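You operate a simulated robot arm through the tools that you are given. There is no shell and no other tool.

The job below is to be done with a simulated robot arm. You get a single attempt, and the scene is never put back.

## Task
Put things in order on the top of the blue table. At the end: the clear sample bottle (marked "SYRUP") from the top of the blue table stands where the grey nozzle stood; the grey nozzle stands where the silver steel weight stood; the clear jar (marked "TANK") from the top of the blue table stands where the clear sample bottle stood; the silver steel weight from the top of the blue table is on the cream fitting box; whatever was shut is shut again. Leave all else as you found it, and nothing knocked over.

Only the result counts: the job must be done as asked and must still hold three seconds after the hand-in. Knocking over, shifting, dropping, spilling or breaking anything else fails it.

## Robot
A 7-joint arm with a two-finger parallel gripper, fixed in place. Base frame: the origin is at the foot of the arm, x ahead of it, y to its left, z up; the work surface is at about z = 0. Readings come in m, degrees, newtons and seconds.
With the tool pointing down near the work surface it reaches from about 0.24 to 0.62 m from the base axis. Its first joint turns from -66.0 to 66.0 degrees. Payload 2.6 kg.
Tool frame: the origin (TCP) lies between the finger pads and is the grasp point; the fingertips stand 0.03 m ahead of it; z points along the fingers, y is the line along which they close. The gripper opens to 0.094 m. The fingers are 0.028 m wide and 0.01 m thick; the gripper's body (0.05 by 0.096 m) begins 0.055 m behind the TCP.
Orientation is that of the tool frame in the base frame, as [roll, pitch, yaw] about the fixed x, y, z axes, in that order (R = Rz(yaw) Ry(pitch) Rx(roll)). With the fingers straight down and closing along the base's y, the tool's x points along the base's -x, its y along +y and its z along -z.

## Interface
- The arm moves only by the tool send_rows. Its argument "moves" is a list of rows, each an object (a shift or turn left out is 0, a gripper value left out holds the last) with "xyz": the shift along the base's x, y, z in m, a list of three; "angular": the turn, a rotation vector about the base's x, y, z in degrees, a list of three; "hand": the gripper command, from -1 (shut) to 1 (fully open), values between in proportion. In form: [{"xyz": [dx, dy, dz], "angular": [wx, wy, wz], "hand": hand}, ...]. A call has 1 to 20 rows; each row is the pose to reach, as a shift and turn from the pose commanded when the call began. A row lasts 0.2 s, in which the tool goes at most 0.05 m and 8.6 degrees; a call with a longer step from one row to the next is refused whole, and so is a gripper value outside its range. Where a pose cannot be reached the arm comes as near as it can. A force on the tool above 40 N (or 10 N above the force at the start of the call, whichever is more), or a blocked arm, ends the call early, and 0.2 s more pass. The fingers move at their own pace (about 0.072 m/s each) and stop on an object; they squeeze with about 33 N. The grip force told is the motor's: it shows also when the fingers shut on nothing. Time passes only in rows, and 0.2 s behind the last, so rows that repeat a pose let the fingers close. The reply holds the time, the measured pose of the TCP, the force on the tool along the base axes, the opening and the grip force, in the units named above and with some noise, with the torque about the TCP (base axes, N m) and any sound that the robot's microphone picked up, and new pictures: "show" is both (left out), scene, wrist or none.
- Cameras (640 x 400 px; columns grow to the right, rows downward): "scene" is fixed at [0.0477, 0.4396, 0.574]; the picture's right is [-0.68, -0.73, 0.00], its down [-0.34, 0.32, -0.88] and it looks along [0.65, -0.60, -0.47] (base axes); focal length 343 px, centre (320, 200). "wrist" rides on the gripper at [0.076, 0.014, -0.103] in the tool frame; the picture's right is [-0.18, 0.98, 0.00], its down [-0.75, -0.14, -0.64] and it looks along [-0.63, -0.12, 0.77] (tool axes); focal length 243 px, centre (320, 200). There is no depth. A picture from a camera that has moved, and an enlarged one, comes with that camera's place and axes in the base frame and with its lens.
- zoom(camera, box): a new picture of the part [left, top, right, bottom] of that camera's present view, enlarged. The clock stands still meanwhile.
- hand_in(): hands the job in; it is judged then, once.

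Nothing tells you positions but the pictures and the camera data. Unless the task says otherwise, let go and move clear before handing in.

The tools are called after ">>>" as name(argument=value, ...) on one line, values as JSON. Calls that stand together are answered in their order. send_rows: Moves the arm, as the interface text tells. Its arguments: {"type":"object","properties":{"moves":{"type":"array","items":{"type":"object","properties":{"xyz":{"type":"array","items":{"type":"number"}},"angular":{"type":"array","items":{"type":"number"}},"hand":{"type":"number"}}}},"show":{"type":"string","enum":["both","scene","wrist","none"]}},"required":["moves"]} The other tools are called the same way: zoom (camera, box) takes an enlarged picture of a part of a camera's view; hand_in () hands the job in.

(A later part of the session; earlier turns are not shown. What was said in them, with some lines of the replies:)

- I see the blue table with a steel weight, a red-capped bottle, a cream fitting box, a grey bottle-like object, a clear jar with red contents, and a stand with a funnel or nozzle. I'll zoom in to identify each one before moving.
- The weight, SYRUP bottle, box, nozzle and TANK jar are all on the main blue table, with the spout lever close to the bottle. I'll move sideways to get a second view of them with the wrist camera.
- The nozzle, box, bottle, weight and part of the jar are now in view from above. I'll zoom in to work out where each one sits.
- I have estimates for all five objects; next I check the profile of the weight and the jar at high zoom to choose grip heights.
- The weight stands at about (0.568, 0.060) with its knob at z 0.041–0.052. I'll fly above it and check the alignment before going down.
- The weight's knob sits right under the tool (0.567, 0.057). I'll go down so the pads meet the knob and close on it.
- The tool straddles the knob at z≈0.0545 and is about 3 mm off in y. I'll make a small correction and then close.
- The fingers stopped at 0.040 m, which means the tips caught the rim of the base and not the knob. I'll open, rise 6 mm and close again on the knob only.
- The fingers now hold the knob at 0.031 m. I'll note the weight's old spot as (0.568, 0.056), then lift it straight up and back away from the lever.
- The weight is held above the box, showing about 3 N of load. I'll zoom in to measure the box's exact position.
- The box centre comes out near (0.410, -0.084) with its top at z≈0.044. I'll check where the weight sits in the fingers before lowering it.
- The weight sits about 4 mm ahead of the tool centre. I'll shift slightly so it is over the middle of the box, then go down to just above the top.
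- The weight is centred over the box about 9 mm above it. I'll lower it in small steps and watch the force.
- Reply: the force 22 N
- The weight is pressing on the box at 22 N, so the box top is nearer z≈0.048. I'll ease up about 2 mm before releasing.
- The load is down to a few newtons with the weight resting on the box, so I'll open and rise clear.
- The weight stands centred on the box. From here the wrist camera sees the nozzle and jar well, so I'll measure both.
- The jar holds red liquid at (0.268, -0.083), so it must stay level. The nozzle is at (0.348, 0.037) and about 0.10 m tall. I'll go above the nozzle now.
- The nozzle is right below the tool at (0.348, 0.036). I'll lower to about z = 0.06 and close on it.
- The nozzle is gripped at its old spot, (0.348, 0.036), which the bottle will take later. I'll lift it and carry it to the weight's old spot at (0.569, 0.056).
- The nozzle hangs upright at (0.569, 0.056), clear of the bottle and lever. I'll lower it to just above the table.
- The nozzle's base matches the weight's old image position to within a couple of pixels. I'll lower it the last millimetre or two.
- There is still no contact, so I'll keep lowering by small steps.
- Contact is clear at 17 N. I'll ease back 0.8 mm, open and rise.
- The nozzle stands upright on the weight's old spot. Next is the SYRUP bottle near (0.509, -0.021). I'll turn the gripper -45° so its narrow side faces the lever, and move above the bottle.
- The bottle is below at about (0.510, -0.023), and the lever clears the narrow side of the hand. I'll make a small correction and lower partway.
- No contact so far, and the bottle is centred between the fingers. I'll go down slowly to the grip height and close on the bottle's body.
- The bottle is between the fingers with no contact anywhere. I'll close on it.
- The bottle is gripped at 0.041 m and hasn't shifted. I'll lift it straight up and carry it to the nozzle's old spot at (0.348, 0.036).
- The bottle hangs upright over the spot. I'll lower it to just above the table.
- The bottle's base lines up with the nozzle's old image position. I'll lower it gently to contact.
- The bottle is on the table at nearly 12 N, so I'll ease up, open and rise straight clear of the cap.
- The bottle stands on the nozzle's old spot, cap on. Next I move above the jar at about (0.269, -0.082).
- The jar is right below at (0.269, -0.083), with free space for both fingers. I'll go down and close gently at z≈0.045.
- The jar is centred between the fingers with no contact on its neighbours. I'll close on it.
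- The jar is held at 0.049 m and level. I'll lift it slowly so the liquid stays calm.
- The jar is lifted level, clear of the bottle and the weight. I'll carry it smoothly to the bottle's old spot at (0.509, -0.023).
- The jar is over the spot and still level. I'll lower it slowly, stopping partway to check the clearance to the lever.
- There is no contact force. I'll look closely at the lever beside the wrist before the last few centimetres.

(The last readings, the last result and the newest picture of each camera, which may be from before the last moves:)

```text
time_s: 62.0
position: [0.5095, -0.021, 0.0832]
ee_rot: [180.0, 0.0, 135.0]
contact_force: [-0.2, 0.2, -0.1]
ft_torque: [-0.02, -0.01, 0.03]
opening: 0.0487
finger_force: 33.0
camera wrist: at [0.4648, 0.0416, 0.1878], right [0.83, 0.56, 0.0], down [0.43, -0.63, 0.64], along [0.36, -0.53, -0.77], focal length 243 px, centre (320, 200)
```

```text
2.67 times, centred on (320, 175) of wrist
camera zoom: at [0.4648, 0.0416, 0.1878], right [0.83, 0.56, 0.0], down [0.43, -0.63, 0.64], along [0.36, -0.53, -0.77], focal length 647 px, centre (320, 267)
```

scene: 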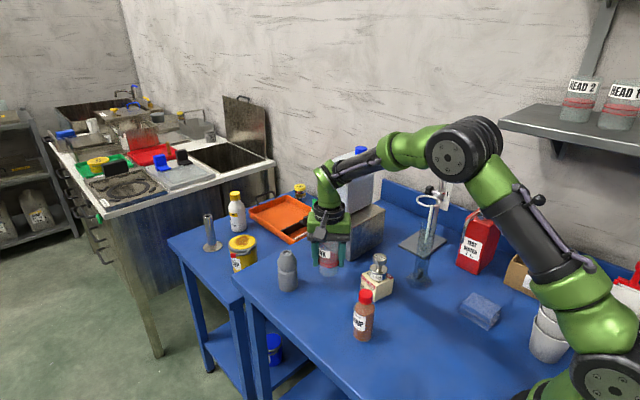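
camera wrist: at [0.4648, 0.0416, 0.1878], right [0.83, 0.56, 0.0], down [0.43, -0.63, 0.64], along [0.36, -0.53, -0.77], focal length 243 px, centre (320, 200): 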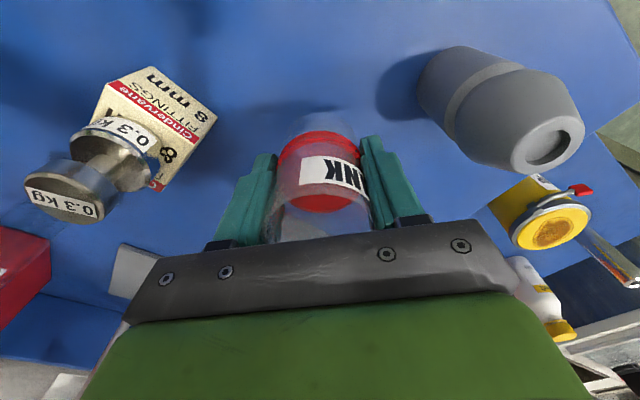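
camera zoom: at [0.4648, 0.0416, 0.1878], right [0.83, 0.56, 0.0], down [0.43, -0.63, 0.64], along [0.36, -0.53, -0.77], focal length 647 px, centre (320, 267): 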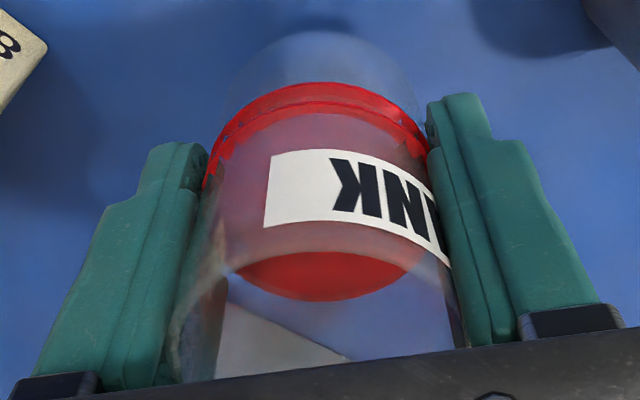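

The wrist above the ring is narrower, so the lever has at least 17 mm of clearance. I'll continue down slowly to just above the table.

>>> send_rows(moves=[{"xyz": [0, 0, -0.002]}, {"xyz": [0, 0, -0.006]}, {"xyz": [0, 0, -0.012]}, {"xyz": [0, 0, -0.019]}, {"xyz": [0, 0, -0.026]}, {"xyz": [0, 0, -0.032]}, {"xyz": [0, 0, -0.036]}, {"xyz": [0, 0, -0.038]}, {"xyz": [0, 0, -0.038]}], show="both")

>>> zoom(camera="scene", box=[270, 180, 390, 300])

```text
time_s: 64.0
position: [0.5083, -0.0221, 0.0472]
ee_rot: [180.0, 0.0, 135.0]
contact_force: [-0.6, -0.5, 2.9]
ft_torque: [-0.03, 0.05, -0.01]
opening: 0.0489
finger_force: 33.0
camera wrist: at [0.4648, 0.0405, 0.1506], right [0.83, 0.56, 0.0], down [0.43, -0.63, 0.64], along [0.36, -0.53, -0.77], focal length 243 px, centre (320, 200)
```

scene: 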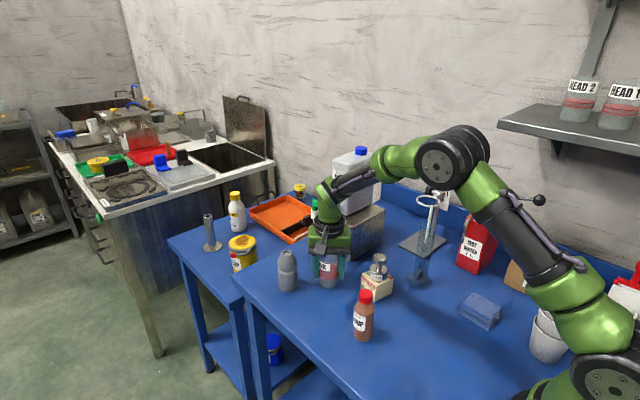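
wrist: 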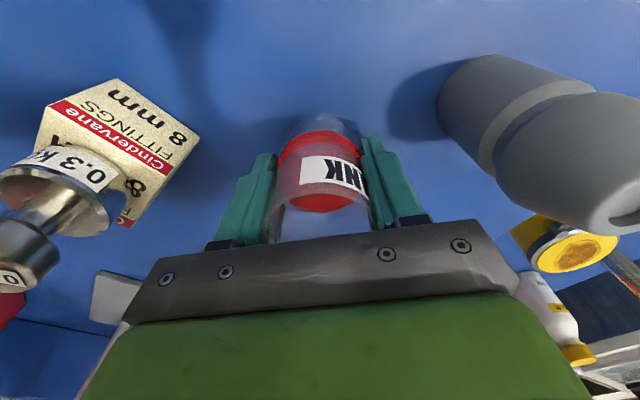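

```text
3.33 times, centred on (330, 240) of scene
camera zoom: at [0.0477, 0.4396, 0.574], right [-0.68, -0.73, 0.0], down [-0.34, 0.32, -0.88], along [0.65, -0.6, -0.47], focal length 1144 px, centre (287, 67)
```

zoom: 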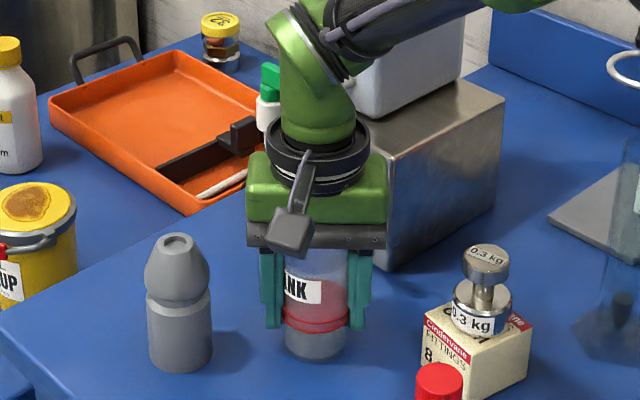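

There is a light 2.9 N upward force with almost no torque, which suggests the jar is touching the table. I'll confirm with one small step.

>>> send_rows(moves=[{"xyz": [0, 0, -0.0007]}, {"xyz": [0, 0, -0.0007]}], show="none")

>>> zoom(camera="scene", box=[300, 220, 360, 300])

```text
time_s: 64.6
position: [0.5093, -0.023, 0.0483]
ee_rot: [180.0, 0.2, 135.0]
contact_force: [0.4, -1.0, 4.6]
ft_torque: [-0.11, 0.04, 0.02]
opening: 0.0486
finger_force: 33.1
```

```text
5.00 times, centred on (330, 260) of scene
camera zoom: at [0.0477, 0.4396, 0.574], right [-0.68, -0.73, 0.0], down [-0.34, 0.32, -0.88], along [0.65, -0.6, -0.47], focal length 1717 px, centre (270, -100)
```

zoom: 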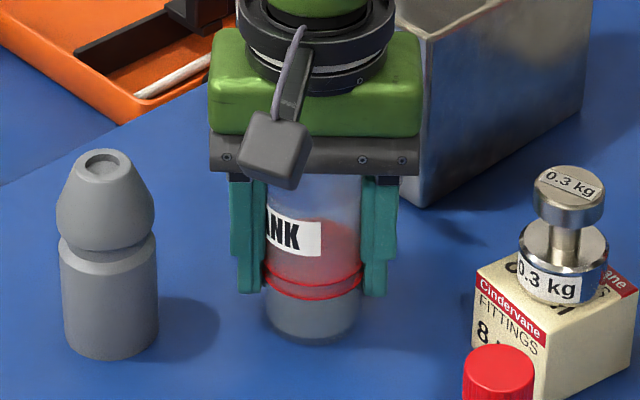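

The contact torque fits the jar's base edge meeting the table, and its base matches the bottle's old image position. I'll settle it a hair lower, open gently and rise straight up.

>>> send_rows(moves=[{"xyz": [0, 0, -0.0004]}, {"xyz": [0, 0, -0.0004]}, {"xyz": [0, 0, -0.0004], "hand": 0.1}, {"xyz": [0, 0, -0.0004], "hand": 0.3}, {"xyz": [0, 0, -0.0004], "hand": 0.45}, {"xyz": [0, 0, -0.0004], "hand": 0.45}], show="both")

>>> zoom(camera="scene", box=[300, 220, 360, 300])

```text
time_s: 66.0
position: [0.5089, -0.0222, 0.0463]
ee_rot: [-179.9, 0.1, 135.1]
contact_force: [0.1, -0.5, 0.0]
ft_torque: [-0.02, 0.02, 0.02]
opening: 0.0682
finger_force: 0.1
camera wrist: at [0.4646, 0.0409, 0.1498], right [0.83, 0.56, 0.0], down [0.43, -0.63, 0.64], along [0.36, -0.53, -0.77], focal length 243 px, centre (320, 200)
```

scene: 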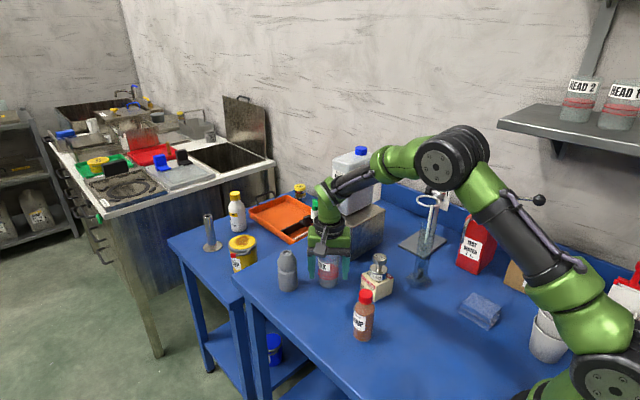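
wrist: 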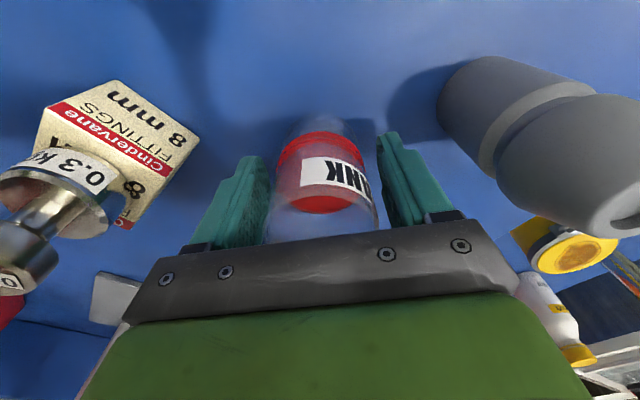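

```text
5.00 times, centred on (330, 260) of scene
camera zoom: at [0.0477, 0.4396, 0.574], right [-0.68, -0.73, 0.0], down [-0.34, 0.32, -0.88], along [0.65, -0.6, -0.47], focal length 1717 px, centre (270, -100)
```

zoom: 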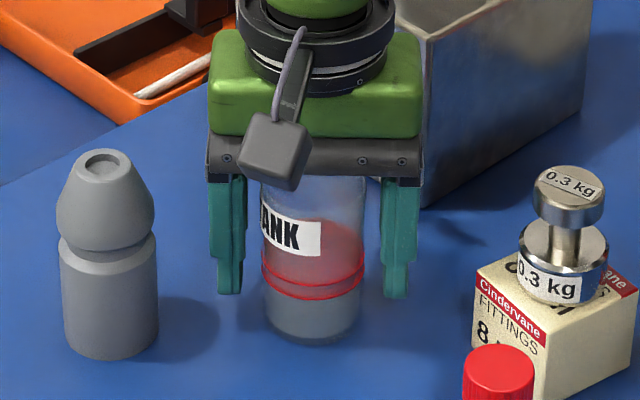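

The jar is released and standing. I'll rise straight up, then move back and away from everything.

>>> send_rows(moves=[{"xyz": [0, 0, 0.008]}, {"xyz": [0, 0, 0.025]}, {"xyz": [0, 0, 0.05]}, {"xyz": [0, 0, 0.08]}, {"xyz": [0, 0, 0.115]}, {"xyz": [0, 0, 0.15]}, {"xyz": [0, 0, 0.185]}, {"xyz": [-0.02, 0.01, 0.215], "angular": [0, 0, 7.5]}, {"xyz": [-0.045, 0.02, 0.235], "angular": [0, 0, 15]}, {"xyz": [-0.075, 0.03, 0.25], "angular": [0, 0, 22.5]}, {"xyz": [-0.105, 0.04, 0.26], "angular": [0, 0, 30]}, {"xyz": [-0.135, 0.05, 0.265], "angular": [0, 0, 37.5]}, {"xyz": [-0.16, 0.06, 0.27], "angular": [0, 0, 45]}, {"xyz": [-0.16, 0.06, 0.27], "angular": [0, 0, 45]}], show="both")

>>> zoom(camera="scene", box=[240, 180, 440, 350])

>>> zoom(camera="wrist", box=[160, 20, 420, 220])

```text
time_s: 69.0
position: [0.3487, 0.0376, 0.318]
ee_rot: [-180.0, 0.0, -180.0]
contact_force: [0.7, 0.5, -0.1]
ft_torque: [0.01, -0.03, 0.0]
opening: 0.0682
finger_force: 0.1
camera wrist: at [0.2733, 0.0515, 0.4211], right [0.18, 0.98, 0.0], down [0.75, -0.14, 0.64], along [0.63, -0.12, -0.77], focal length 243 px, centre (320, 200)
```

scene: 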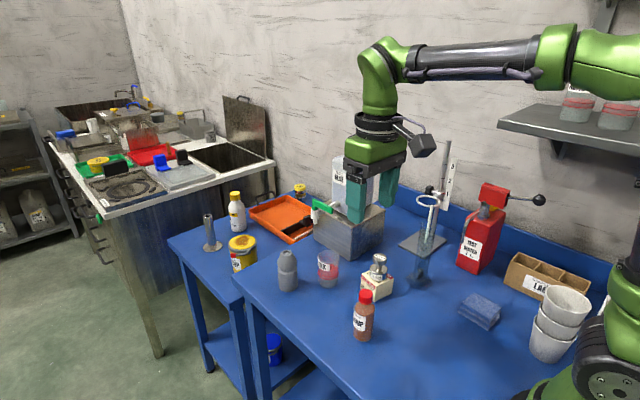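
wrist: 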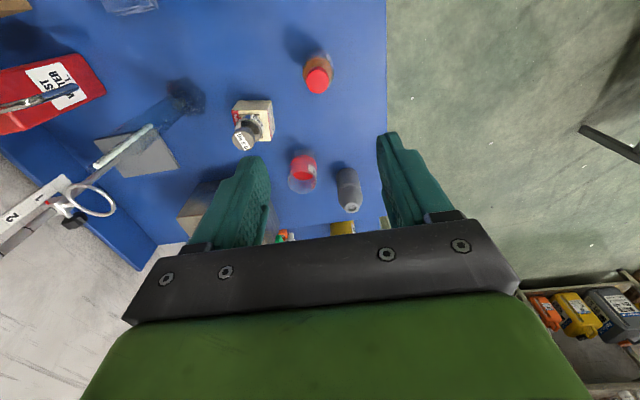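

```text
2.35 times, centred on (340, 265) of scene
camera zoom: at [0.0477, 0.4396, 0.574], right [-0.68, -0.73, 0.0], down [-0.34, 0.32, -0.88], along [0.65, -0.6, -0.47], focal length 808 px, centre (273, 47)
```

zoom: 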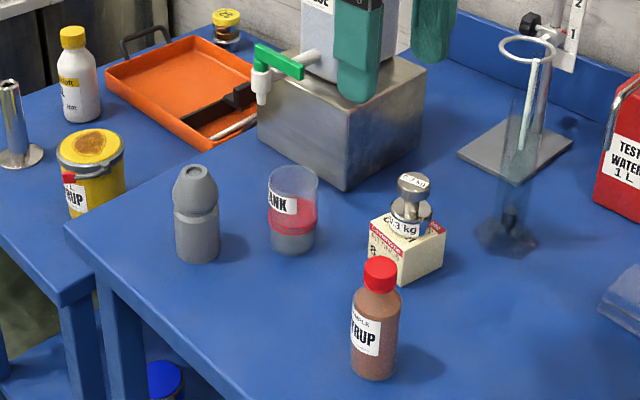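

```text
2.00 times, centred on (290, 120) of wrist
camera zoom: at [0.2733, 0.0515, 0.4211], right [0.18, 0.98, 0.0], down [0.75, -0.14, 0.64], along [0.63, -0.12, -0.77], focal length 485 px, centre (380, 360)
```

zoom: 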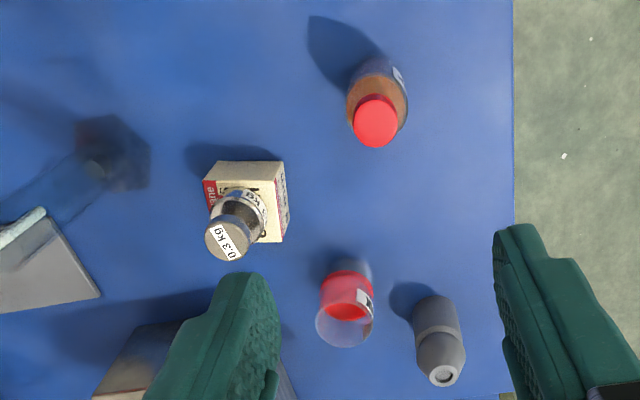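

Everything is in place: weight on the cream box, nozzle on the weight's spot, capped SYRUP bottle on the nozzle's spot, TANK jar on the bottle's spot. All stand upright, the lever and box are unmoved, and the arm is clear, so I'm handing in.

>>> hand_in()

```text
The job is handed in.
```

I moved all four objects where you asked and handed the job in. The hand-in reply didn't say whether it passed.

- **Steel weight:** it stands centred on top of the cream fitting box, and the box did not shift.
- **Grey nozzle:** it stands where the weight stood, within about 2 mm by the camera.
- **SYRUP bottle:** it stands where the nozzle stood, with its cap still on.
- **TANK jar:** it stands where the bottle stood. I kept it level all the way and saw no spill.

In the last pictures all four stood upright. The lever on the blue dispenser and the other objects in view looked unmoved. Nothing needed opening. The gripper is open and the arm is clear of everything.
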